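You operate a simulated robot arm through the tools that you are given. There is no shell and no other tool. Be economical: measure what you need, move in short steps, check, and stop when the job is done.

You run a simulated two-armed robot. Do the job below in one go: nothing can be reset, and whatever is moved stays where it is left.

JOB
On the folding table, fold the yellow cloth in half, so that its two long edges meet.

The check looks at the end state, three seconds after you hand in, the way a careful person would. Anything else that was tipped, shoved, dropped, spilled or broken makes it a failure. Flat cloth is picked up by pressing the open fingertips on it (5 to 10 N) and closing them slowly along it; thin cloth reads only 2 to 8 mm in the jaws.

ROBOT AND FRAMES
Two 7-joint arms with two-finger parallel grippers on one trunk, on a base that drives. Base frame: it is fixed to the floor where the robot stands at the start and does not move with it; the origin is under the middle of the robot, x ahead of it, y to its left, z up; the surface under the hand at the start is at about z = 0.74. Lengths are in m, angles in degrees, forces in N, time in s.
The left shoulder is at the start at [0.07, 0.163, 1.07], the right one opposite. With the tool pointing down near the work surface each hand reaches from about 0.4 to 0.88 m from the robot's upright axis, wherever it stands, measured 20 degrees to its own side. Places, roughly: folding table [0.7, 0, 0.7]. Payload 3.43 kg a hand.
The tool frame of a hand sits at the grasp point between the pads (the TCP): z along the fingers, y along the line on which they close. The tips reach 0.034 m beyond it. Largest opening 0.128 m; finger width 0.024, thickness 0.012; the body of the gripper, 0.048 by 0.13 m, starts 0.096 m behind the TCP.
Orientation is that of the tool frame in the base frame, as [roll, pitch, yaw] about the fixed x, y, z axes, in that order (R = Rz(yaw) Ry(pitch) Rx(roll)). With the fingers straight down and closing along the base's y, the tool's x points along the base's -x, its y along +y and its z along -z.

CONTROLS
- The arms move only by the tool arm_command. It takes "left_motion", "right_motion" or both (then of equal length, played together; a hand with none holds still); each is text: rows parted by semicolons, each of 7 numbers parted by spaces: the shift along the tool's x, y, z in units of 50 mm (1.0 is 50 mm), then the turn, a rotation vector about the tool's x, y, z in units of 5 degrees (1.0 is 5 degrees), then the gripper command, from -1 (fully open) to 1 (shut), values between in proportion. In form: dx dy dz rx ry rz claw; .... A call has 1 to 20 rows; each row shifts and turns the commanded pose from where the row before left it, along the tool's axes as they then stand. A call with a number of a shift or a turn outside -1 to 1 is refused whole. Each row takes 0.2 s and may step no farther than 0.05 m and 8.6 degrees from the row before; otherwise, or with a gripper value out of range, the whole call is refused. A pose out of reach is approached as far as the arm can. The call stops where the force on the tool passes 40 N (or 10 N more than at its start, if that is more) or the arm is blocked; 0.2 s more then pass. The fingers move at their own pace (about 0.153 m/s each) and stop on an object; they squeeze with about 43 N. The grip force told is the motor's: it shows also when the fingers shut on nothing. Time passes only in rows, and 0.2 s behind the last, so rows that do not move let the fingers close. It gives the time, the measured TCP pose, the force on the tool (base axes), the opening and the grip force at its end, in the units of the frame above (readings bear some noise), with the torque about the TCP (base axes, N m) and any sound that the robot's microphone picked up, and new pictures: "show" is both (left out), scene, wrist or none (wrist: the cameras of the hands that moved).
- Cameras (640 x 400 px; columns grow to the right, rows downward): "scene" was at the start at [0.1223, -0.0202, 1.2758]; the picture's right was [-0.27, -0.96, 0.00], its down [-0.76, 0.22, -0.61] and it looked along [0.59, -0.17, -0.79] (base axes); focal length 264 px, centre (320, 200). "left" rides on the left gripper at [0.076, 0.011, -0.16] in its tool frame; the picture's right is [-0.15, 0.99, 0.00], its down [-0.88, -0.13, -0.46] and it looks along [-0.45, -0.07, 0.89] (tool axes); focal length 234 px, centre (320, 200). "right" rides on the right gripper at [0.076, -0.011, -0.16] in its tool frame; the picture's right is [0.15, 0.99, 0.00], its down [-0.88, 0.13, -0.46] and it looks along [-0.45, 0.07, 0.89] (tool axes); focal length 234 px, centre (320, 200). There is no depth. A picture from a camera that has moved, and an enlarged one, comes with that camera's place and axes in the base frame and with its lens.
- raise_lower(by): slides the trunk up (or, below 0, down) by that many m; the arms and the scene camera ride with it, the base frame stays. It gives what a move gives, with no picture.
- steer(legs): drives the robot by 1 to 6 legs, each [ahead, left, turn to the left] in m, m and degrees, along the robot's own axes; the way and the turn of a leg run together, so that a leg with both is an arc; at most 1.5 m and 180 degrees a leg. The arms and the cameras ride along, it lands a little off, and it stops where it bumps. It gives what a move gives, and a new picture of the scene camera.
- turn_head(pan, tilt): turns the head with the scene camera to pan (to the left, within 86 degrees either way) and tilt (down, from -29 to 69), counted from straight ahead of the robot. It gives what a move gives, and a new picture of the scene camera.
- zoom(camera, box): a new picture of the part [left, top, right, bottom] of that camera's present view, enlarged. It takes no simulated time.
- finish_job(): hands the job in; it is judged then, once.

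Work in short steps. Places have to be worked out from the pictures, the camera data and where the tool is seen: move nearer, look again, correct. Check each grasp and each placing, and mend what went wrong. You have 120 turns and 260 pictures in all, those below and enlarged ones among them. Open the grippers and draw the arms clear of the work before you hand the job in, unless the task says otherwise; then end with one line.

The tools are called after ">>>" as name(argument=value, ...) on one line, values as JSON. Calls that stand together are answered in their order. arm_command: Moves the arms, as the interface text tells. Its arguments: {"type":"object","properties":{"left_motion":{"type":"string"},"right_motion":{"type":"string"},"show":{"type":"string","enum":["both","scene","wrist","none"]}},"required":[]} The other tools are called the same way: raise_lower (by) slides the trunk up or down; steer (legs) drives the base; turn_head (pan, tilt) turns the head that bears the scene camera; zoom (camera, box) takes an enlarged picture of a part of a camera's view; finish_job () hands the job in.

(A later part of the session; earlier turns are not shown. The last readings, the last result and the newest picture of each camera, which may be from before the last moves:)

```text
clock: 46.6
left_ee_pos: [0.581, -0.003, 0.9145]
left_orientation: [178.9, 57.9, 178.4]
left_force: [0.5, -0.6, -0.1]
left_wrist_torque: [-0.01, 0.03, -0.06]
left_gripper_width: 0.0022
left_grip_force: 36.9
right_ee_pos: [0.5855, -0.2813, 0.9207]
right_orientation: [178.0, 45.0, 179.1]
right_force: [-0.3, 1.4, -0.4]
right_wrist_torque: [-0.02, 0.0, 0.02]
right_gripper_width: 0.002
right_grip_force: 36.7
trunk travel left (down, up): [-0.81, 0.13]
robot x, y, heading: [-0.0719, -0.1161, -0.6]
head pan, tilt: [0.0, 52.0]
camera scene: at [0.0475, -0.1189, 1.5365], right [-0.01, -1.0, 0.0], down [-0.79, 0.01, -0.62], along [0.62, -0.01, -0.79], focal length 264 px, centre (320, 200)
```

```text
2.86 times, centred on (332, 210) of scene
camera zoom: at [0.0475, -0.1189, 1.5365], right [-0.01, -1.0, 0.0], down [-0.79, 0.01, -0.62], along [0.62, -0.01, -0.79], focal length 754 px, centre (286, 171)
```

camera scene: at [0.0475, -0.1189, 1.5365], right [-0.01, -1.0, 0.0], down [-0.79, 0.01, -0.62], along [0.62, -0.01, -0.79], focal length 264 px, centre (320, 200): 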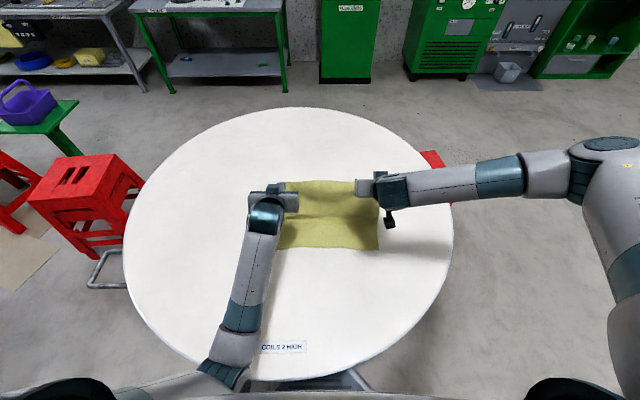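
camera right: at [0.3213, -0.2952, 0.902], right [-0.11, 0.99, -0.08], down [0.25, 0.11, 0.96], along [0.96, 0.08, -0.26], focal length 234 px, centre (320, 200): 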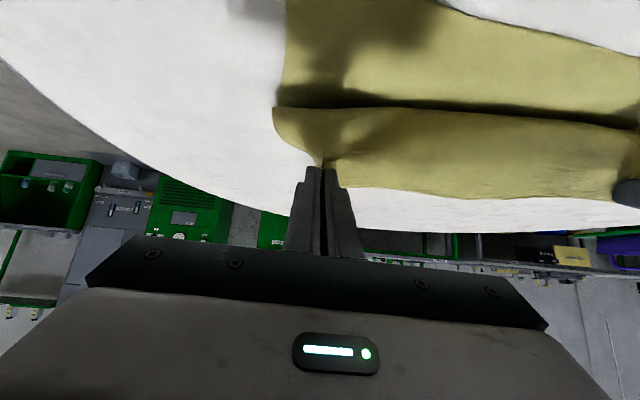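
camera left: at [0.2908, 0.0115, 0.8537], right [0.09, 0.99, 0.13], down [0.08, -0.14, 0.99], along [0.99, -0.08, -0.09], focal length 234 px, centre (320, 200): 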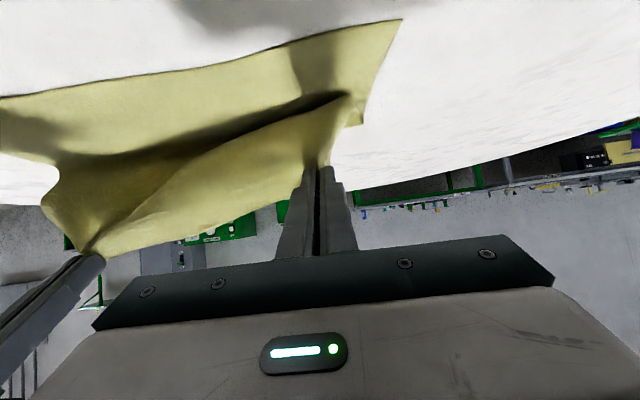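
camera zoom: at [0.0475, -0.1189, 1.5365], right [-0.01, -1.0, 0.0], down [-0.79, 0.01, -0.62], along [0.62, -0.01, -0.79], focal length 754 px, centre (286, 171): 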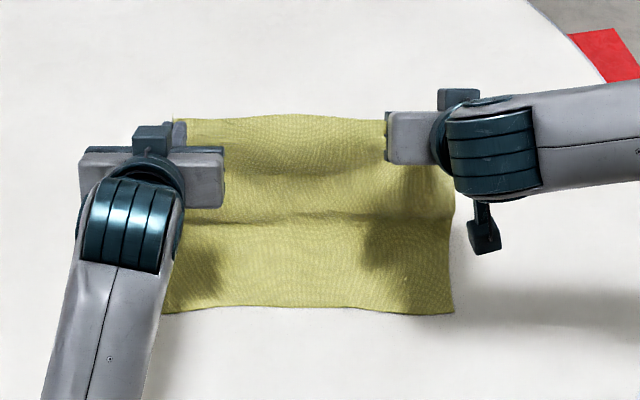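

The near edge has slid forward to x≈0.463, so the new mid-line is x≈0.60, and the curtain at x=0.61 is nearly right. I'll lower and lay in a staircase, checking partway.

>>> raise_lower(by=-0.04)

>>> steer(legs=[[-0.02, 0, 0]])

>>> raise_lower(by=-0.03)

>>> steer(legs=[[-0.025, 0, 0]])

>>> zoom(camera="scene", box=[220, 140, 444, 280])

```text
clock: 47.5
left_ee_pos: [0.5848, -0.0031, 0.8729]
left_orientation: [178.9, 57.8, 178.5]
left_force: [-0.1, -2.1, 0.4]
left_wrist_torque: [-0.05, 0.0, -0.05]
left_gripper_width: 0.0021
left_grip_force: 36.4
right_ee_pos: [0.589, -0.2818, 0.8773]
right_orientation: [178.0, 44.9, 179.1]
right_force: [-0.1, 0.8, -0.1]
right_wrist_torque: [0.01, -0.01, -0.02]
right_gripper_width: 0.0017
right_grip_force: 37.0
trunk travel left (down, up): [-0.77, 0.17]
robot x, y, heading: [-0.0741, -0.1198, -0.6]
head pan, tilt: [0.0, 52.0]
```

```text
clock: 48.2
left_ee_pos: [0.5673, -0.0011, 0.8712]
left_orientation: [178.9, 57.7, 178.4]
left_force: [0.6, -1.0, 0.3]
left_wrist_torque: [0.0, -0.03, -0.02]
left_gripper_width: 0.002
left_grip_force: 37.3
right_ee_pos: [0.5721, -0.2818, 0.877]
right_orientation: [178.0, 44.7, 179.1]
right_force: [-0.8, 0.9, 0.4]
right_wrist_torque: [0.0, 0.01, -0.01]
right_gripper_width: 0.0019
right_grip_force: 36.6
trunk travel left (down, up): [-0.77, 0.17]
robot x, y, heading: [-0.0918, -0.1149, -0.5]
head pan, tilt: [0.0, 52.0]
camera scene: at [0.0365, -0.1192, 1.4955], right [-0.01, -1.0, 0.0], down [-0.79, 0.01, -0.61], along [0.61, -0.01, -0.79], focal length 264 px, centre (320, 200)
```

scene: 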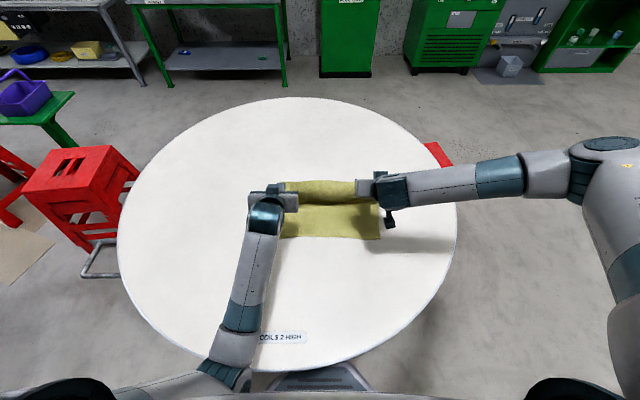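

```text
clock: 49.0
left_ee_pos: [0.5641, -0.0019, 0.8437]
left_orientation: [178.8, 57.8, 178.4]
left_force: [0.4, -0.3, 0.5]
left_wrist_torque: [0.01, 0.01, -0.02]
left_gripper_width: 0.0022
left_grip_force: 37.2
right_ee_pos: [0.569, -0.2817, 0.8493]
right_orientation: [178.0, 44.8, 179.2]
right_force: [-0.4, 1.0, 0.3]
right_wrist_torque: [0.04, 0.01, 0.0]
right_gripper_width: 0.0019
right_grip_force: 37.1
trunk travel left (down, up): [-0.74, 0.2]
robot x, y, heading: [-0.089, -0.1187, -0.7]
head pan, tilt: [0.0, 52.0]
```

```text
clock: 49.8
left_ee_pos: [0.5428, -0.0034, 0.8407]
left_orientation: [178.9, 57.8, 178.4]
left_force: [0.2, -0.9, -0.3]
left_wrist_torque: [-0.02, 0.04, -0.05]
left_gripper_width: 0.0019
left_grip_force: 36.8
right_ee_pos: [0.5479, -0.2809, 0.8468]
right_orientation: [178.0, 44.6, 179.1]
right_force: [0.9, 0.7, 1.0]
right_wrist_torque: [0.02, 0.0, 0.03]
right_gripper_width: 0.0021
right_grip_force: 36.2
trunk travel left (down, up): [-0.74, 0.2]
robot x, y, heading: [-0.1146, -0.1144, -0.6]
head pan, tilt: [0.0, 52.0]
camera scene: at [0.0117, -0.119, 1.4655], right [-0.01, -1.0, 0.0], down [-0.79, 0.01, -0.61], along [0.61, -0.01, -0.79], focal length 264 px, centre (320, 200)
```

scene: 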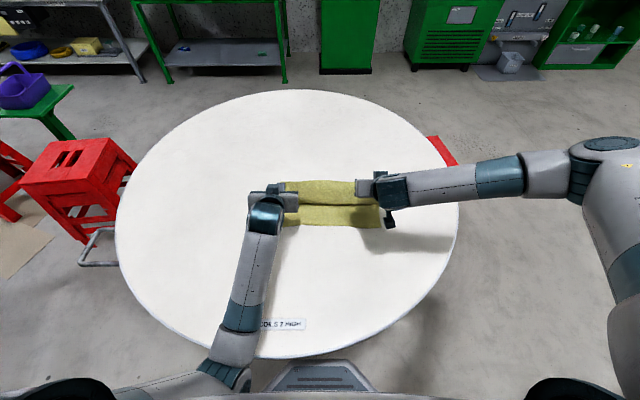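

```text
2.86 times, centred on (332, 210) of scene
camera zoom: at [0.0117, -0.119, 1.4655], right [-0.01, -1.0, 0.0], down [-0.79, 0.01, -0.61], along [0.61, -0.01, -0.79], focal length 754 px, centre (286, 171)
```

zoom: 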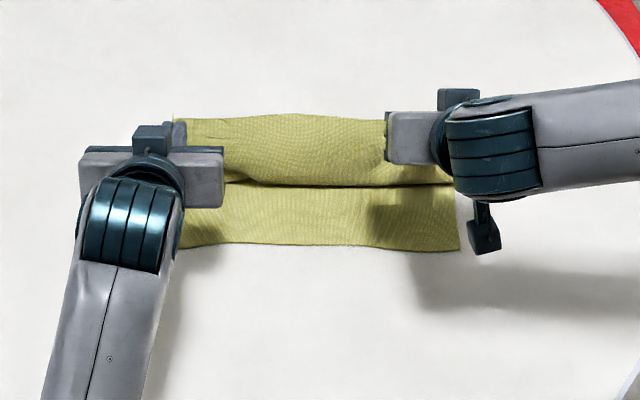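

The near edge holds at x≈0.464. I'll continue the staircase: lower 0.03, back 0.03, and check the fold line.

>>> raise_lower(by=-0.03)

>>> steer(legs=[[-0.035, 0, 0]])

>>> zoom(camera="scene", box=[220, 140, 444, 280])

>>> zoom(camera="right", box=[0, 0, 640, 400])

```text
clock: 50.5
left_ee_pos: [0.5396, -0.0022, 0.812]
left_orientation: [178.9, 57.8, 178.4]
left_force: [0.0, -0.6, 0.1]
left_wrist_torque: [0.0, 0.0, -0.07]
left_gripper_width: 0.0023
left_grip_force: 37.1
right_ee_pos: [0.5458, -0.2804, 0.8185]
right_orientation: [178.0, 45.0, 179.1]
right_force: [-0.9, 0.6, -0.1]
right_wrist_torque: [0.01, -0.01, 0.01]
right_gripper_width: 0.0018
right_grip_force: 36.6
trunk travel left (down, up): [-0.71, 0.23]
robot x, y, heading: [-0.1146, -0.1176, -0.7]
head pan, tilt: [0.0, 52.0]
```

```text
clock: 51.4
left_ee_pos: [0.5066, -0.0028, 0.8113]
left_orientation: [179.0, 57.8, 178.4]
left_force: [-0.2, -1.0, 0.9]
left_wrist_torque: [-0.03, -0.03, -0.05]
left_gripper_width: 0.0022
left_grip_force: 36.9
right_ee_pos: [0.5125, -0.2798, 0.8178]
right_orientation: [178.1, 44.8, 179.0]
right_force: [0.5, 0.6, 0.7]
right_wrist_torque: [0.0, -0.01, -0.02]
right_gripper_width: 0.002
right_grip_force: 36.3
trunk travel left (down, up): [-0.71, 0.23]
robot x, y, heading: [-0.1539, -0.119, -0.7]
head pan, tilt: [0.0, 52.0]
camera scene: at [-0.0245, -0.1185, 1.4357], right [-0.01, -1.0, 0.0], down [-0.79, 0.01, -0.62], along [0.61, -0.01, -0.79], focal length 264 px, centre (320, 200)
```

scene: 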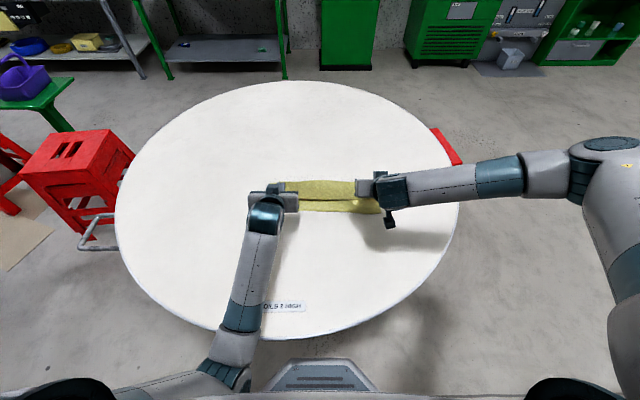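

```text
2.86 times, centred on (332, 210) of scene
camera zoom: at [-0.0245, -0.1185, 1.4357], right [-0.01, -1.0, 0.0], down [-0.79, 0.01, -0.62], along [0.61, -0.01, -0.79], focal length 754 px, centre (286, 171)
```

zoom: 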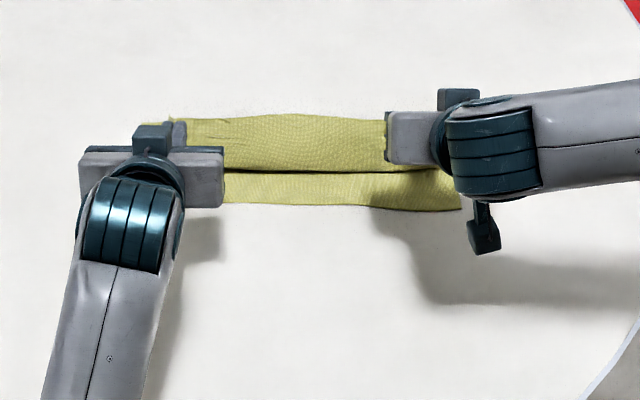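

```text
1.00 times, centred on (320, 200) of right (not enlarged: the box is as wide or as high as the picture)
camera zoom: at [0.347, -0.2955, 0.8768], right [-0.11, 0.99, -0.08], down [0.3, 0.11, 0.95], along [0.95, 0.08, -0.31], focal length 234 px, centre (320, 200)
```

zoom: 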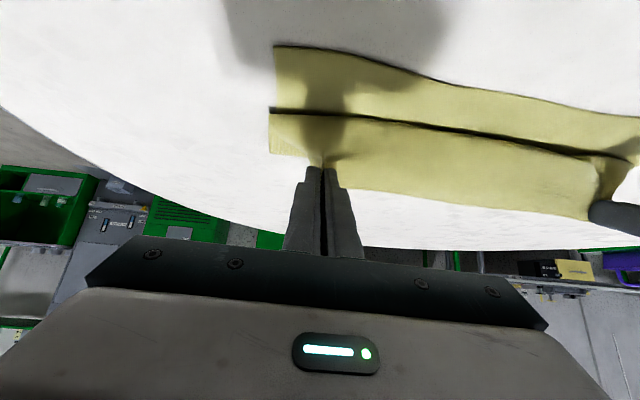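

The fold line is now at x≈0.583 and should be nearer 0.598, because I'd started the curtain too high. I'll unroll once more toward the far side (lift, forward 0.16), then restart with the right height.

>>> raise_lower(by=0.04)

>>> steer(legs=[[0.15, 0, 0]])

>>> zoom(camera="scene", box=[220, 140, 444, 280])

```text
clock: 52.2
left_ee_pos: [0.5076, -0.0015, 0.852]
left_orientation: [178.9, 57.6, 178.5]
left_force: [0.7, -0.8, 0.0]
left_wrist_torque: [-0.02, 0.02, -0.03]
left_gripper_width: 0.0021
left_grip_force: 36.4
right_ee_pos: [0.5114, -0.279, 0.8573]
right_orientation: [177.9, 44.7, 179.2]
right_force: [-0.1, 0.3, -0.4]
right_wrist_torque: [0.0, -0.03, -0.01]
right_gripper_width: 0.0018
right_grip_force: 37.1
trunk travel left (down, up): [-0.75, 0.19]
robot x, y, heading: [-0.1506, -0.117, -0.8]
head pan, tilt: [0.0, 52.0]
```

```text
clock: 53.6
left_ee_pos: [0.6545, -0.0022, 0.8531]
left_orientation: [179.0, 57.8, 178.5]
left_force: [-0.6, -0.5, 1.0]
left_wrist_torque: [-0.01, -0.02, -0.05]
left_gripper_width: 0.0021
left_grip_force: 36.9
right_ee_pos: [0.6605, -0.281, 0.8585]
right_orientation: [178.1, 44.8, 179.2]
right_force: [-0.1, 0.2, 0.4]
right_wrist_torque: [0.02, 0.0, -0.05]
right_gripper_width: 0.0019
right_grip_force: 36.6
trunk travel left (down, up): [-0.75, 0.19]
robot x, y, heading: [-0.0008, -0.1191, -0.6]
head pan, tilt: [0.0, 52.0]
camera scene: at [0.1237, -0.1197, 1.476], right [-0.01, -1.0, 0.0], down [-0.79, 0.01, -0.62], along [0.62, -0.01, -0.79], focal length 264 px, centre (320, 200)
```

scene: 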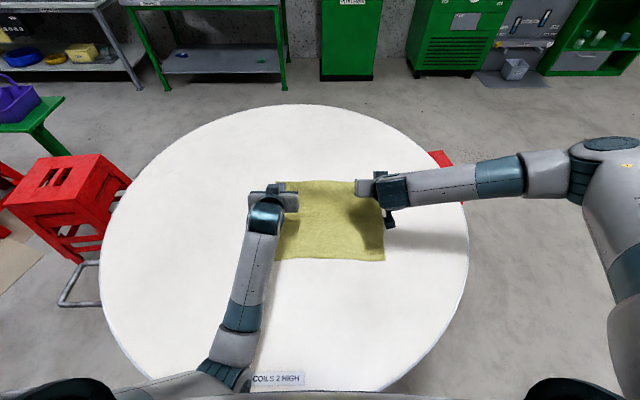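

```text
2.86 times, centred on (332, 210) of scene
camera zoom: at [0.1237, -0.1197, 1.476], right [-0.01, -1.0, 0.0], down [-0.79, 0.01, -0.62], along [0.62, -0.01, -0.79], focal length 754 px, centre (286, 171)
```

zoom: 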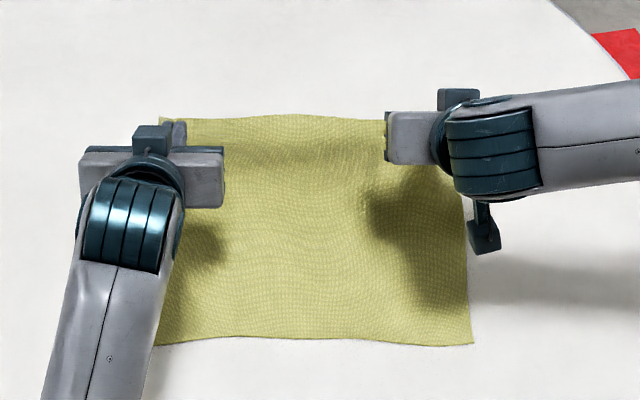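

Flat and clean, with the near edge at x≈0.468 and the mid-line at x≈0.607. I'll go to a tip position of (0.625, 0.115 high), then staircase down with less height.

>>> raise_lower(by=0.02)

>>> steer(legs=[[-0.058, 0, 0]])

>>> raise_lower(by=-0.025)

>>> steer(legs=[[-0.025, 0, 0]])

>>> zoom(camera="scene", box=[220, 140, 444, 280])

```text
clock: 54.3
left_ee_pos: [0.6553, -0.0024, 0.8722]
left_orientation: [178.9, 57.7, 178.5]
left_force: [-0.4, -1.5, -1.3]
left_wrist_torque: [0.02, 0.01, -0.05]
left_gripper_width: 0.0015
left_grip_force: 36.7
right_ee_pos: [0.6612, -0.2808, 0.8784]
right_orientation: [178.0, 44.8, 179.2]
right_force: [-0.3, 1.8, -0.1]
right_wrist_torque: [0.02, 0.01, -0.04]
right_gripper_width: 0.002
right_grip_force: 37.0
trunk travel left (down, up): [-0.77, 0.17]
robot x, y, heading: [0.0003, -0.1151, -0.6]
head pan, tilt: [0.0, 52.0]
```

```text
clock: 55.2
left_ee_pos: [0.5981, -0.0024, 0.873]
left_orientation: [179.1, 57.8, 178.4]
left_force: [0.0, -0.5, 0.3]
left_wrist_torque: [-0.02, 0.03, -0.04]
left_gripper_width: 0.0019
left_grip_force: 36.8
right_ee_pos: [0.6047, -0.2815, 0.877]
right_orientation: [177.9, 44.8, 179.3]
right_force: [0.0, 0.4, 0.2]
right_wrist_torque: [-0.06, 0.01, -0.01]
right_gripper_width: 0.0017
right_grip_force: 36.2
trunk travel left (down, up): [-0.77, 0.17]
robot x, y, heading: [-0.0616, -0.1177, -1.0]
head pan, tilt: [0.0, 52.0]
camera scene: at [0.0676, -0.1194, 1.4958], right [-0.01, -1.0, 0.0], down [-0.79, 0.01, -0.62], along [0.62, -0.01, -0.79], focal length 264 px, centre (320, 200)
```

scene: 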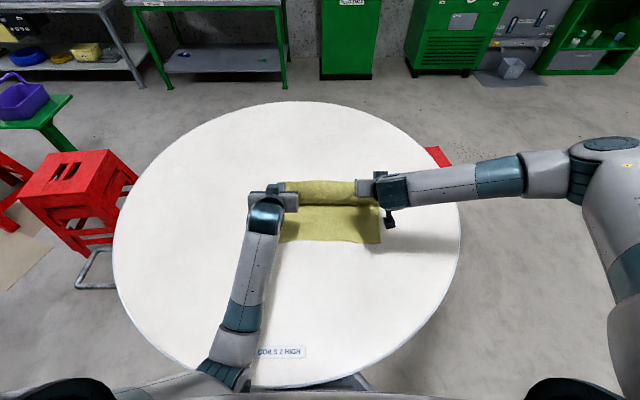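

```text
clock: 56.0
left_ee_pos: [0.5978, -0.0025, 0.849]
left_orientation: [178.8, 57.9, 178.4]
left_force: [0.1, -0.7, 0.2]
left_wrist_torque: [-0.02, -0.03, -0.05]
left_gripper_width: 0.0018
left_grip_force: 37.0
right_ee_pos: [0.604, -0.2802, 0.8537]
right_orientation: [178.0, 44.9, 179.2]
right_force: [0.2, -0.2, 1.0]
right_wrist_torque: [0.0, -0.02, 0.01]
right_gripper_width: 0.0017
right_grip_force: 36.4
trunk travel left (down, up): [-0.745, 0.195]
robot x, y, heading: [-0.0577, -0.1189, -0.5]
head pan, tilt: [0.0, 52.0]
```

```text
clock: 56.8
left_ee_pos: [0.576, -0.0023, 0.8457]
left_orientation: [178.9, 57.7, 178.5]
left_force: [0.6, -0.4, -0.6]
left_wrist_torque: [-0.05, 0.03, -0.01]
left_gripper_width: 0.0019
left_grip_force: 36.5
right_ee_pos: [0.581, -0.281, 0.8514]
right_orientation: [178.1, 44.7, 179.1]
right_force: [0.3, 0.1, -0.7]
right_wrist_torque: [-0.01, 0.01, 0.01]
right_gripper_width: 0.002
right_grip_force: 36.5
trunk travel left (down, up): [-0.745, 0.195]
robot x, y, heading: [-0.0795, -0.1185, -0.8]
head pan, tilt: [0.0, 52.0]
camera scene: at [0.0455, -0.1193, 1.4705], right [-0.01, -1.0, 0.0], down [-0.79, 0.01, -0.61], along [0.61, -0.01, -0.79], focal length 264 px, centre (320, 200)
```

scene: 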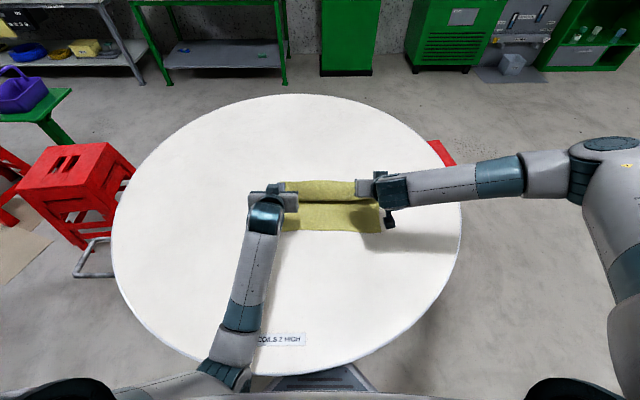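

```text
2.86 times, centred on (332, 210) of scene
camera zoom: at [0.0455, -0.1193, 1.4705], right [-0.01, -1.0, 0.0], down [-0.79, 0.01, -0.61], along [0.61, -0.01, -0.79], focal length 754 px, centre (286, 171)
```

zoom: 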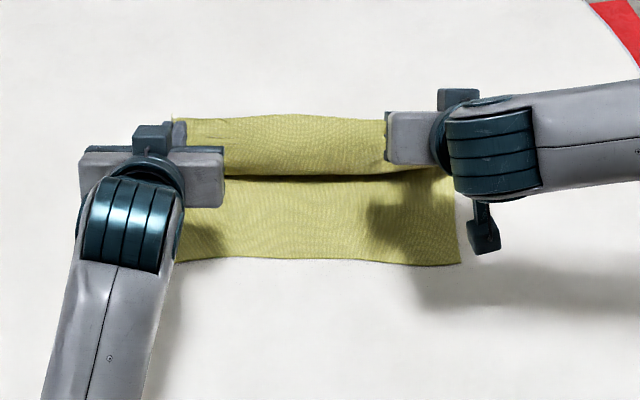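

The near edge is now about x=0.487, giving a mid-line of about 0.625. I'll continue laying: down 0.03, back 0.03, and measure the fold.

>>> raise_lower(by=-0.03)

>>> steer(legs=[[-0.035, 0, 0]])

>>> zoom(camera="scene", box=[220, 140, 444, 280])

>>> zoom(camera="right", box=[0, 0, 640, 400])

>>> zoom(camera="left", box=[0, 0, 640, 400])

```text
clock: 57.5
left_ee_pos: [0.5742, -0.0015, 0.8186]
left_orientation: [178.9, 57.8, 178.4]
left_force: [0.2, -1.4, -0.2]
left_wrist_torque: [-0.04, -0.03, -0.04]
left_gripper_width: 0.0019
left_grip_force: 36.7
right_ee_pos: [0.5791, -0.2811, 0.8237]
right_orientation: [177.9, 44.9, 179.2]
right_force: [-0.9, 1.6, 0.9]
right_wrist_torque: [0.02, 0.0, 0.01]
right_gripper_width: 0.0017
right_grip_force: 36.8
trunk travel left (down, up): [-0.715, 0.225]
robot x, y, heading: [-0.0868, -0.1191, -0.8]
head pan, tilt: [0.0, 52.0]
```

```text
clock: 58.4
left_ee_pos: [0.5401, -0.0016, 0.8175]
left_orientation: [178.9, 57.9, 178.5]
left_force: [0.2, -0.6, -0.2]
left_wrist_torque: [0.02, 0.02, -0.05]
left_gripper_width: 0.0019
left_grip_force: 36.5
right_ee_pos: [0.5453, -0.2795, 0.8223]
right_orientation: [178.0, 44.8, 179.2]
right_force: [0.1, 0.6, -0.2]
right_wrist_torque: [0.01, -0.01, -0.02]
right_gripper_width: 0.0017
right_grip_force: 36.4
trunk travel left (down, up): [-0.715, 0.225]
robot x, y, heading: [-0.1156, -0.1173, -0.4]
head pan, tilt: [0.0, 52.0]
camera scene: at [0.0089, -0.1189, 1.4407], right [-0.01, -1.0, 0.0], down [-0.79, 0.01, -0.61], along [0.61, -0.01, -0.79], focal length 264 px, centre (320, 200)
```

scene: 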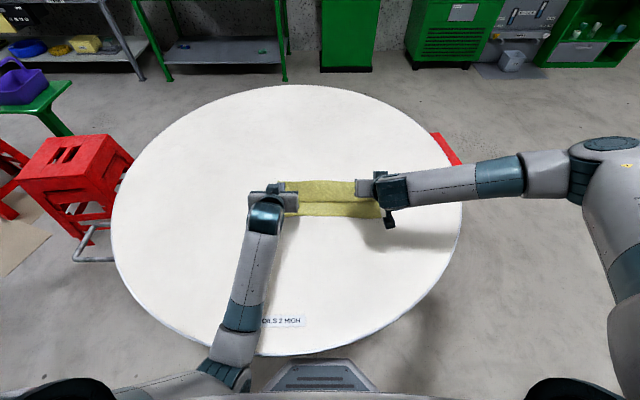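

```text
2.86 times, centred on (332, 210) of scene
camera zoom: at [0.0089, -0.1189, 1.4407], right [-0.01, -1.0, 0.0], down [-0.79, 0.01, -0.61], along [0.61, -0.01, -0.79], focal length 754 px, centre (286, 171)
```

zoom: 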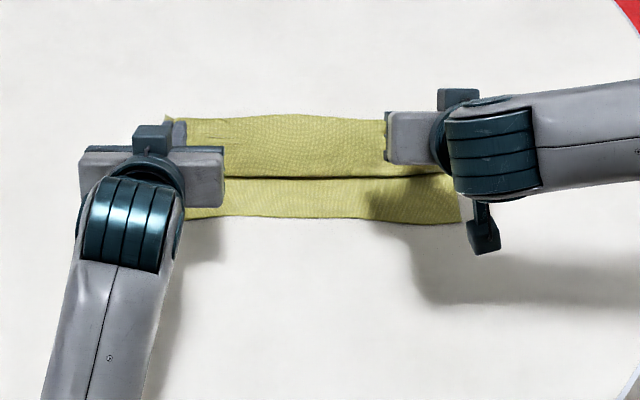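

```text
1.00 times, centred on (320, 200) of right (not enlarged: the box is as wide or as high as the picture)
camera zoom: at [0.3805, -0.2954, 0.8816], right [-0.11, 0.99, -0.08], down [0.3, 0.11, 0.95], along [0.95, 0.09, -0.31], focal length 234 px, centre (320, 200)
```

zoom: 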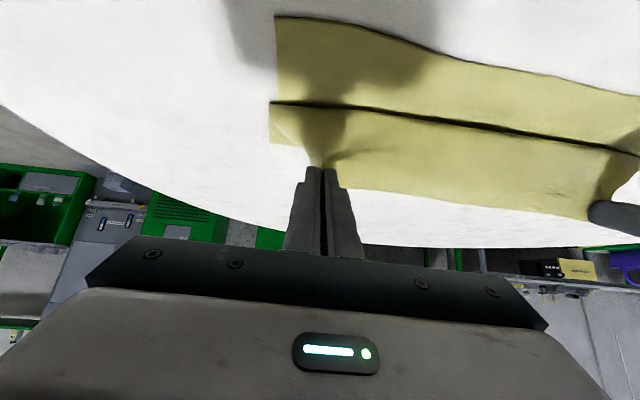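

```text
1.00 times, centred on (320, 200) of left (not enlarged: the box is as wide or as high as the picture)
camera zoom: at [0.3654, 0.0112, 0.8386], right [0.09, 0.99, 0.13], down [0.08, -0.14, 0.99], along [0.99, -0.08, -0.09], focal length 234 px, centre (320, 200)
```

zoom: 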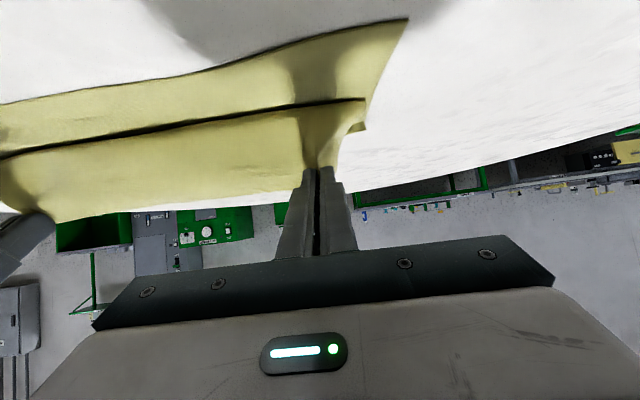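

The near edge is at about 0.483 and the fold at about 0.618, a difference of 0.135, which is right at half. I'll continue the diagonal: down 0.025 and back 0.03, then down 0.015 and back 0.025.

>>> raise_lower(by=-0.025)

>>> steer(legs=[[-0.03, 0, 0]])

>>> raise_lower(by=-0.013)

>>> zoom(camera="scene", box=[220, 140, 444, 280])

>>> zoom(camera="right", box=[0, 0, 640, 400])

>>> zoom(camera="left", box=[0, 0, 640, 400])

```text
clock: 59.1
left_ee_pos: [0.5399, -0.0005, 0.7932]
left_orientation: [178.9, 57.9, 178.5]
left_force: [-0.5, -1.8, 0.0]
left_wrist_torque: [-0.01, -0.05, -0.04]
left_gripper_width: 0.0018
left_grip_force: 36.8
right_ee_pos: [0.5439, -0.2798, 0.7971]
right_orientation: [178.1, 44.9, 179.1]
right_force: [0.3, 1.1, -0.3]
right_wrist_torque: [-0.03, 0.0, 0.02]
right_gripper_width: 0.0017
right_grip_force: 36.5
trunk travel left (down, up): [-0.69, 0.25]
robot x, y, heading: [-0.1158, -0.1127, -0.8]
head pan, tilt: [0.0, 52.0]
```

```text
clock: 59.9
left_ee_pos: [0.5106, -0.0008, 0.7937]
left_orientation: [178.9, 57.8, 178.5]
left_force: [0.4, -0.9, -0.5]
left_wrist_torque: [0.01, 0.04, -0.03]
left_gripper_width: 0.0023
left_grip_force: 36.7
right_ee_pos: [0.516, -0.2792, 0.7969]
right_orientation: [178.0, 44.7, 179.2]
right_force: [-0.4, 0.6, -0.6]
right_wrist_torque: [0.02, 0.01, 0.0]
right_gripper_width: 0.0018
right_grip_force: 36.9
trunk travel left (down, up): [-0.69, 0.25]
robot x, y, heading: [-0.1486, -0.1163, -0.4]
head pan, tilt: [0.0, 52.0]
camera scene: at [-0.021, -0.1185, 1.4158], right [-0.01, -1.0, 0.0], down [-0.79, 0.01, -0.62], along [0.62, -0.01, -0.79], focal length 264 px, centre (320, 200)
```

scene: 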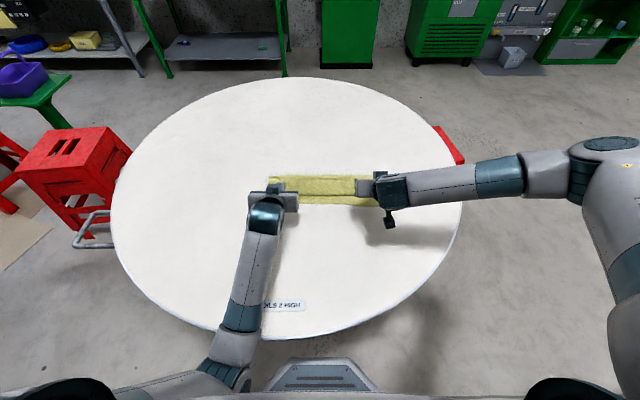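

```text
clock: 60.5
left_ee_pos: [0.5095, -0.002, 0.7808]
left_orientation: [178.9, 57.9, 178.4]
left_force: [-1.1, -1.0, 0.0]
left_wrist_torque: [0.01, -0.04, -0.04]
left_gripper_width: 0.0017
left_grip_force: 37.0
right_ee_pos: [0.516, -0.2774, 0.7862]
right_orientation: [178.0, 44.9, 179.3]
right_force: [-0.1, 0.5, 0.0]
right_wrist_torque: [-0.01, 0.03, -0.02]
right_gripper_width: 0.002
right_grip_force: 36.7
trunk travel left (down, up): [-0.677, 0.263]
robot x, y, heading: [-0.146, -0.114, -0.5]
head pan, tilt: [0.0, 52.0]
```

```text
2.86 times, centred on (332, 210) of scene
camera zoom: at [-0.0227, -0.1181, 1.4031], right [-0.01, -1.0, 0.0], down [-0.79, 0.01, -0.62], along [0.62, -0.01, -0.79], focal length 754 px, centre (286, 171)
```

zoom: 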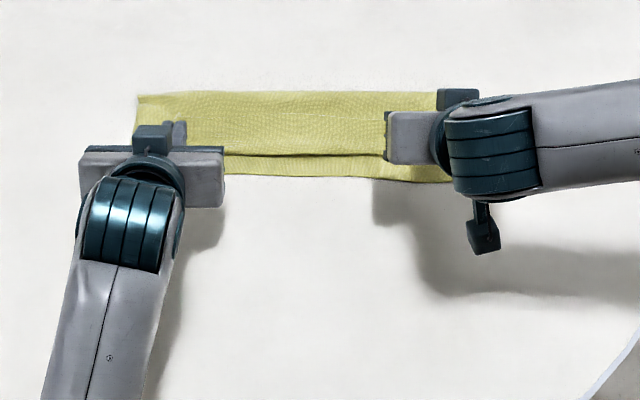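

```text
1.00 times, centred on (320, 200) of right (not enlarged: the box is as wide or as high as the picture)
camera zoom: at [0.35, -0.2945, 0.8446], right [-0.12, 0.99, -0.08], down [0.3, 0.11, 0.95], along [0.95, 0.09, -0.31], focal length 234 px, centre (320, 200)
```

zoom: 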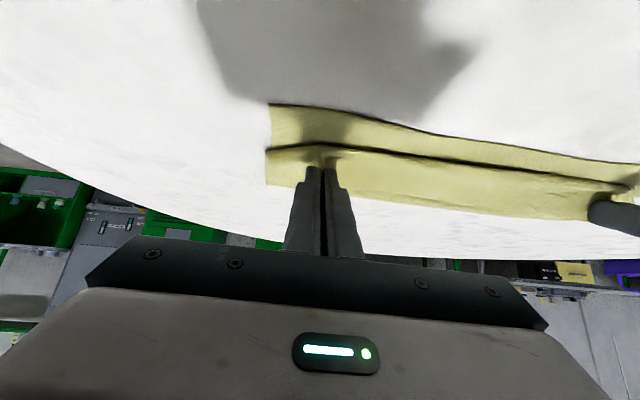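

```text
1.00 times, centred on (320, 200) of left (not enlarged: the box is as wide or as high as the picture)
camera zoom: at [0.3348, 0.0119, 0.8015], right [0.09, 0.99, 0.13], down [0.08, -0.14, 0.99], along [0.99, -0.07, -0.09], focal length 234 px, centre (320, 200)
```

zoom: 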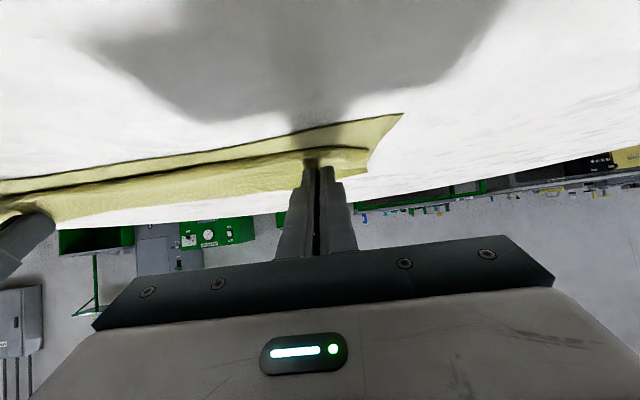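

The fold is at 0.614, the near edge at 0.485, and the fingertips at 0.539, 22 mm up. I'll go back 0.03, lower 8 mm and inspect.

>>> steer(legs=[[-0.03, 0, 0]])

>>> raise_lower(by=-0.008)

>>> zoom(camera="scene", box=[220, 120, 444, 260])

>>> zoom(camera="right", box=[220, 80, 460, 230])

>>> zoom(camera="left", box=[200, 80, 440, 230])

```text
clock: 61.4
left_ee_pos: [0.4804, -0.0013, 0.7791]
left_orientation: [178.9, 57.7, 178.4]
left_force: [-0.4, -0.6, 0.1]
left_wrist_torque: [0.01, -0.01, -0.07]
left_gripper_width: 0.002
left_grip_force: 36.8
right_ee_pos: [0.4861, -0.2784, 0.7848]
right_orientation: [178.0, 44.8, 179.2]
right_force: [0.6, 0.7, 0.2]
right_wrist_torque: [0.04, -0.02, -0.01]
right_gripper_width: 0.002
right_grip_force: 36.8
trunk travel left (down, up): [-0.677, 0.263]
robot x, y, heading: [-0.177, -0.1138, -0.7]
head pan, tilt: [0.0, 52.0]
camera scene: at [-0.051, -0.1181, 1.4028], right [-0.01, -1.0, 0.0], down [-0.79, 0.01, -0.62], along [0.62, -0.01, -0.79], focal length 264 px, centre (320, 200)
```

scene: 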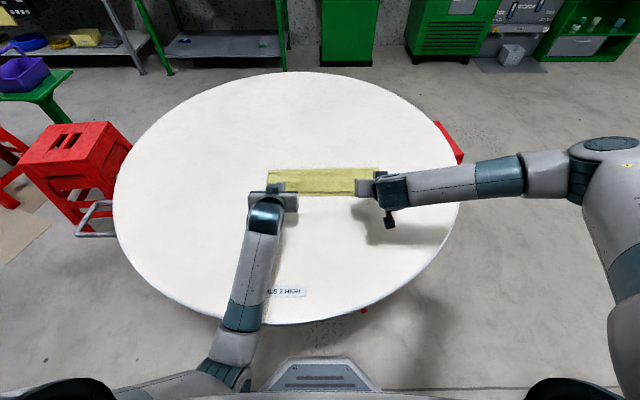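

```text
clock: 61.9
left_ee_pos: [0.4809, -0.0006, 0.7723]
left_orientation: [178.9, 57.9, 178.6]
left_force: [-0.7, -1.0, 0.8]
left_wrist_torque: [-0.03, -0.1, -0.08]
left_gripper_width: 0.0021
left_grip_force: 36.9
right_ee_pos: [0.4841, -0.2787, 0.7783]
right_orientation: [178.0, 44.8, 179.3]
right_force: [0.0, 0.6, 1.0]
right_wrist_torque: [0.04, -0.02, 0.03]
right_gripper_width: 0.002
right_grip_force: 36.5
trunk travel left (down, up): [-0.669, 0.271]
robot x, y, heading: [-0.1741, -0.1133, -0.4]
head pan, tilt: [0.0, 52.0]
```

```text
2.86 times, centred on (332, 190) of scene
camera zoom: at [-0.0523, -0.1179, 1.395], right [-0.01, -1.0, 0.0], down [-0.79, 0.01, -0.62], along [0.62, -0.01, -0.79], focal length 754 px, centre (286, 229)
```

zoom: 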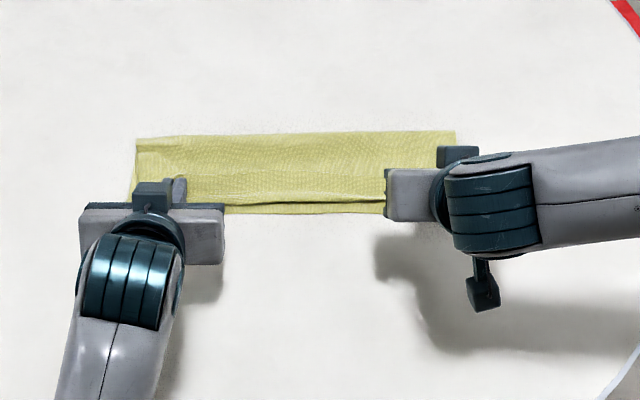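

```text
2.67 times, centred on (340, 155) of right
camera zoom: at [0.3204, -0.2942, 0.8365], right [-0.12, 0.99, -0.08], down [0.3, 0.11, 0.95], along [0.95, 0.09, -0.31], focal length 624 px, centre (267, 320)
```

zoom: 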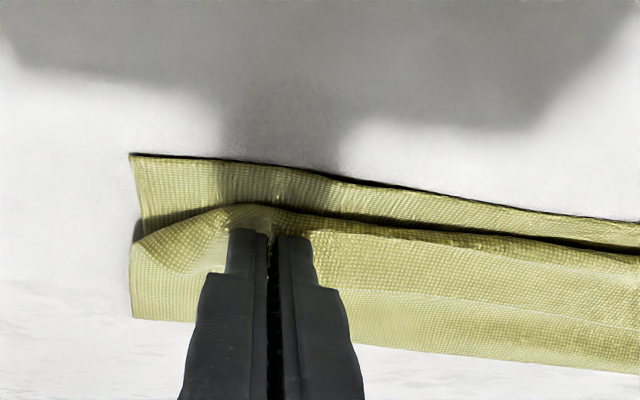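

```text
2.67 times, centred on (320, 155) of left
camera zoom: at [0.3053, 0.0121, 0.7935], right [0.09, 0.99, 0.13], down [0.08, -0.14, 0.99], along [0.99, -0.08, -0.09], focal length 624 px, centre (320, 320)
```

zoom: 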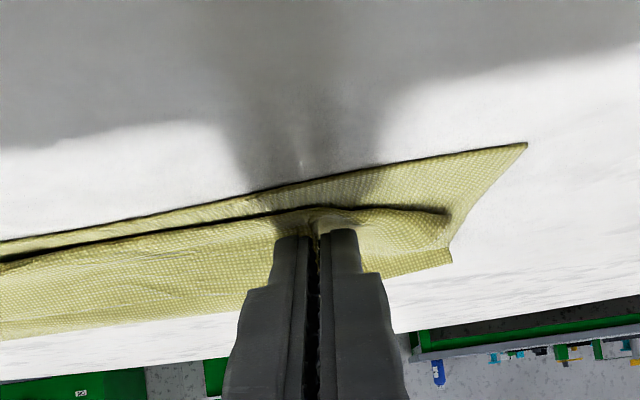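

A hem at the fingers is folded back and the fold line has crept to 0.603, so the top would overshoot about 30 mm. I'll unroll once more and re-lay starting farther out to allow for the creep.

>>> raise_lower(by=0.07)

>>> steer(legs=[[0.185, 0, 0]])

>>> zoom(camera="scene", box=[220, 140, 444, 280])

```text
clock: 63.0
left_ee_pos: [0.4807, -0.0001, 0.8421]
left_orientation: [178.9, 57.9, 178.5]
left_force: [-0.5, 0.0, -0.4]
left_wrist_torque: [-0.04, -0.01, -0.05]
left_gripper_width: 0.0019
left_grip_force: 36.4
right_ee_pos: [0.4869, -0.2781, 0.8469]
right_orientation: [177.9, 44.8, 179.2]
right_force: [-0.3, -0.1, 0.9]
right_wrist_torque: [-0.01, 0.02, 0.01]
right_gripper_width: 0.0018
right_grip_force: 36.5
trunk travel left (down, up): [-0.739, 0.201]
robot x, y, heading: [-0.1768, -0.1177, -0.5]
head pan, tilt: [0.0, 52.0]
```

```text
clock: 64.5
left_ee_pos: [0.6651, -0.0022, 0.8415]
left_orientation: [178.9, 57.8, 178.6]
left_force: [0.0, -1.8, -1.0]
left_wrist_torque: [-0.03, 0.0, -0.04]
left_gripper_width: 0.0018
left_grip_force: 37.0
right_ee_pos: [0.6703, -0.2798, 0.8467]
right_orientation: [177.9, 44.8, 179.4]
right_force: [-0.4, 0.2, -0.5]
right_wrist_torque: [-0.01, 0.03, -0.02]
right_gripper_width: 0.0019
right_grip_force: 36.5
trunk travel left (down, up): [-0.739, 0.201]
robot x, y, heading: [0.0082, -0.1219, -0.3]
head pan, tilt: [0.0, 52.0]
camera scene: at [0.1328, -0.1197, 1.4649], right [-0.01, -1.0, 0.0], down [-0.79, 0.01, -0.62], along [0.62, -0.01, -0.79], focal length 264 px, centre (320, 200)
```

scene: 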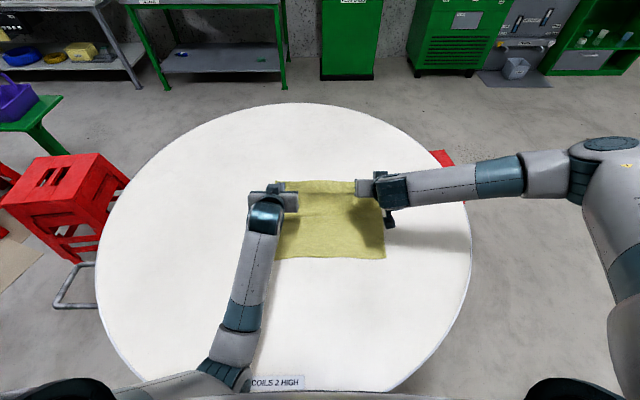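

```text
2.86 times, centred on (332, 210) of scene
camera zoom: at [0.1328, -0.1197, 1.4649], right [-0.01, -1.0, 0.0], down [-0.79, 0.01, -0.62], along [0.62, -0.01, -0.79], focal length 754 px, centre (286, 171)
```

zoom: 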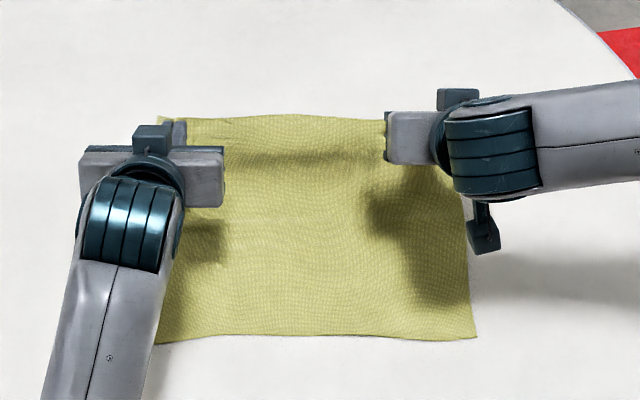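

The near edge is at 0.480, so the mid-line is 0.6185. I'll lay from tip (0.648, 0.10 high) with a lower profile this time.

>>> raise_lower(by=0.015)

>>> steer(legs=[[-0.046, 0, 0]])

>>> raise_lower(by=-0.03)

>>> steer(legs=[[-0.03, 0, 0]])

>>> raise_lower(by=-0.025)

>>> steer(legs=[[-0.03, 0, 0]])

>>> zoom(camera="scene", box=[220, 140, 444, 280])

>>> zoom(camera="right", box=[0, 0, 640, 400])

```text
clock: 65.2
left_ee_pos: [0.6655, -0.0024, 0.8559]
left_orientation: [178.7, 57.6, 178.5]
left_force: [0.6, 0.4, 0.3]
left_wrist_torque: [0.0, 0.01, -0.01]
left_gripper_width: 0.0021
left_grip_force: 36.4
right_ee_pos: [0.6694, -0.28, 0.8613]
right_orientation: [178.0, 44.8, 179.4]
right_force: [0.7, 0.9, 0.3]
right_wrist_torque: [0.0, 0.03, -0.02]
right_gripper_width: 0.0019
right_grip_force: 36.7
trunk travel left (down, up): [-0.754, 0.186]
robot x, y, heading: [0.0098, -0.122, -0.5]
head pan, tilt: [0.0, 52.0]
```

```text
clock: 66.1
left_ee_pos: [0.6201, -0.0025, 0.8562]
left_orientation: [178.9, 57.7, 178.5]
left_force: [-0.1, 0.1, 0.3]
left_wrist_torque: [-0.02, -0.01, 0.0]
left_gripper_width: 0.002
left_grip_force: 36.6
right_ee_pos: [0.6265, -0.2809, 0.8618]
right_orientation: [178.1, 44.8, 179.3]
right_force: [0.6, 1.6, 1.0]
right_wrist_torque: [0.02, 0.02, -0.02]
right_gripper_width: 0.002
right_grip_force: 36.1
trunk travel left (down, up): [-0.754, 0.186]
robot x, y, heading: [-0.036, -0.1213, -0.6]
head pan, tilt: [0.0, 52.0]
camera scene: at [0.0884, -0.1196, 1.4797], right [-0.01, -1.0, 0.0], down [-0.79, 0.01, -0.61], along [0.61, -0.01, -0.79], focal length 264 px, centre (320, 200)
```

scene: 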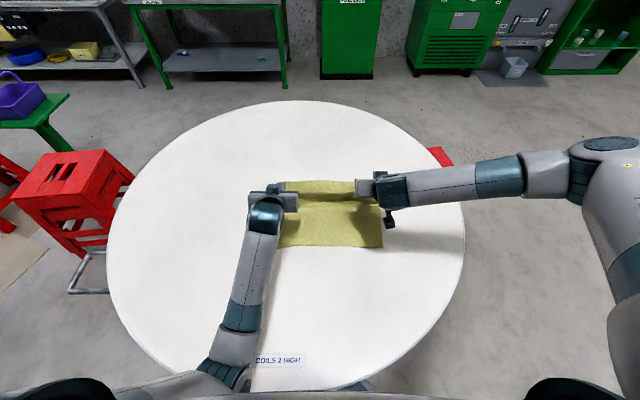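

```text
clock: 66.8
left_ee_pos: [0.619, -0.0018, 0.8266]
left_orientation: [178.9, 57.9, 178.5]
left_force: [-0.1, -1.0, 0.2]
left_wrist_torque: [0.01, 0.0, -0.04]
left_gripper_width: 0.002
left_grip_force: 36.9
right_ee_pos: [0.6248, -0.28, 0.8317]
right_orientation: [178.1, 44.9, 179.3]
right_force: [-0.2, 0.5, -0.1]
right_wrist_torque: [0.01, -0.02, 0.0]
right_gripper_width: 0.0018
right_grip_force: 36.6
trunk travel left (down, up): [-0.724, 0.216]
robot x, y, heading: [-0.0419, -0.1192, -0.7]
head pan, tilt: [0.0, 52.0]
```

```text
clock: 67.7
left_ee_pos: [0.5908, -0.0026, 0.8249]
left_orientation: [178.8, 57.7, 178.6]
left_force: [0.2, -1.0, 0.4]
left_wrist_torque: [0.01, 0.03, -0.06]
left_gripper_width: 0.0021
left_grip_force: 36.5
right_ee_pos: [0.5976, -0.2792, 0.8306]
right_orientation: [178.0, 44.8, 179.2]
right_force: [-1.0, 0.4, -1.0]
right_wrist_torque: [0.0, 0.03, -0.07]
right_gripper_width: 0.0019
right_grip_force: 37.0
trunk travel left (down, up): [-0.724, 0.216]
robot x, y, heading: [-0.0657, -0.1175, -0.8]
head pan, tilt: [0.0, 52.0]
camera scene: at [0.06, -0.1194, 1.4496], right [-0.01, -1.0, 0.0], down [-0.79, 0.01, -0.61], along [0.61, -0.01, -0.79], focal length 264 px, centre (320, 200)
```

scene: 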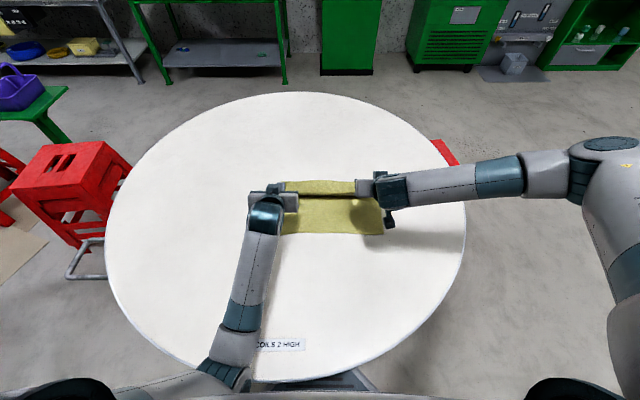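

```text
clock: 68.4
left_ee_pos: [0.5892, -0.0014, 0.8021]
left_orientation: [178.9, 57.9, 178.6]
left_force: [-0.2, -0.1, 0.7]
left_wrist_torque: [0.01, -0.01, -0.01]
left_gripper_width: 0.002
left_grip_force: 36.5
right_ee_pos: [0.5949, -0.2792, 0.8066]
right_orientation: [178.0, 44.9, 179.4]
right_force: [0.1, 0.2, 0.7]
right_wrist_torque: [0.0, 0.01, -0.05]
right_gripper_width: 0.0019
right_grip_force: 36.5
trunk travel left (down, up): [-0.699, 0.241]
robot x, y, heading: [-0.0679, -0.1191, -0.7]
head pan, tilt: [0.0, 52.0]
```

```text
clock: 69.2
left_ee_pos: [0.5636, -0.0019, 0.8024]
left_orientation: [178.8, 57.8, 178.5]
left_force: [0.2, -1.0, -0.4]
left_wrist_torque: [0.01, 0.01, -0.02]
left_gripper_width: 0.0022
left_grip_force: 36.7
right_ee_pos: [0.5669, -0.279, 0.8064]
right_orientation: [178.0, 44.7, 179.3]
right_force: [0.4, 0.3, -0.4]
right_wrist_torque: [0.02, 0.0, -0.01]
right_gripper_width: 0.0022
right_grip_force: 37.0
trunk travel left (down, up): [-0.699, 0.241]
robot x, y, heading: [-0.0941, -0.1201, -0.7]
head pan, tilt: [0.0, 52.0]
camera scene: at [0.0302, -0.1191, 1.4247], right [-0.01, -1.0, 0.0], down [-0.79, 0.01, -0.61], along [0.61, -0.01, -0.79], focal length 264 px, centre (320, 200)
```

scene: 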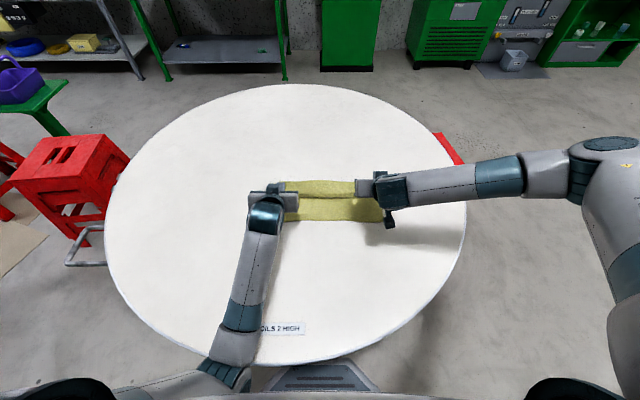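

```text
2.86 times, centred on (332, 210) of scene
camera zoom: at [0.0302, -0.1191, 1.4247], right [-0.01, -1.0, 0.0], down [-0.79, 0.01, -0.61], along [0.61, -0.01, -0.79], focal length 754 px, centre (286, 171)
```

zoom: 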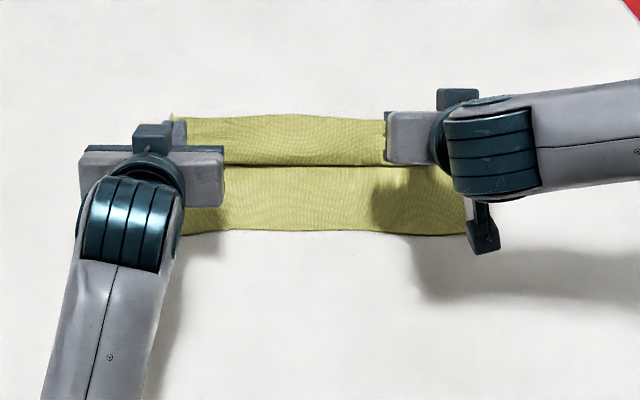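

```text
1.00 times, centred on (320, 200) of right (not enlarged: the box is as wide or as high as the picture)
camera zoom: at [0.4021, -0.2948, 0.8654], right [-0.12, 0.99, -0.08], down [0.3, 0.11, 0.95], along [0.95, 0.09, -0.31], focal length 234 px, centre (320, 200)
```

zoom: 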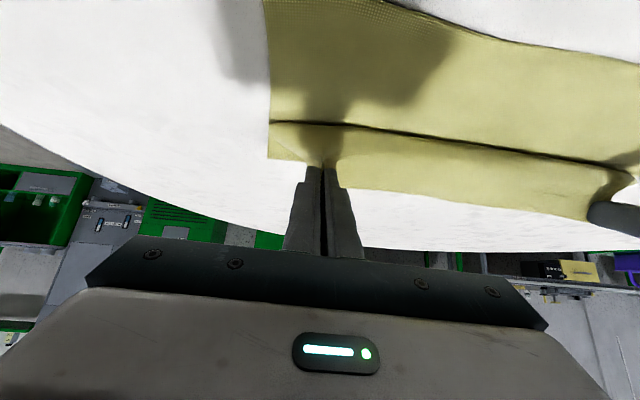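

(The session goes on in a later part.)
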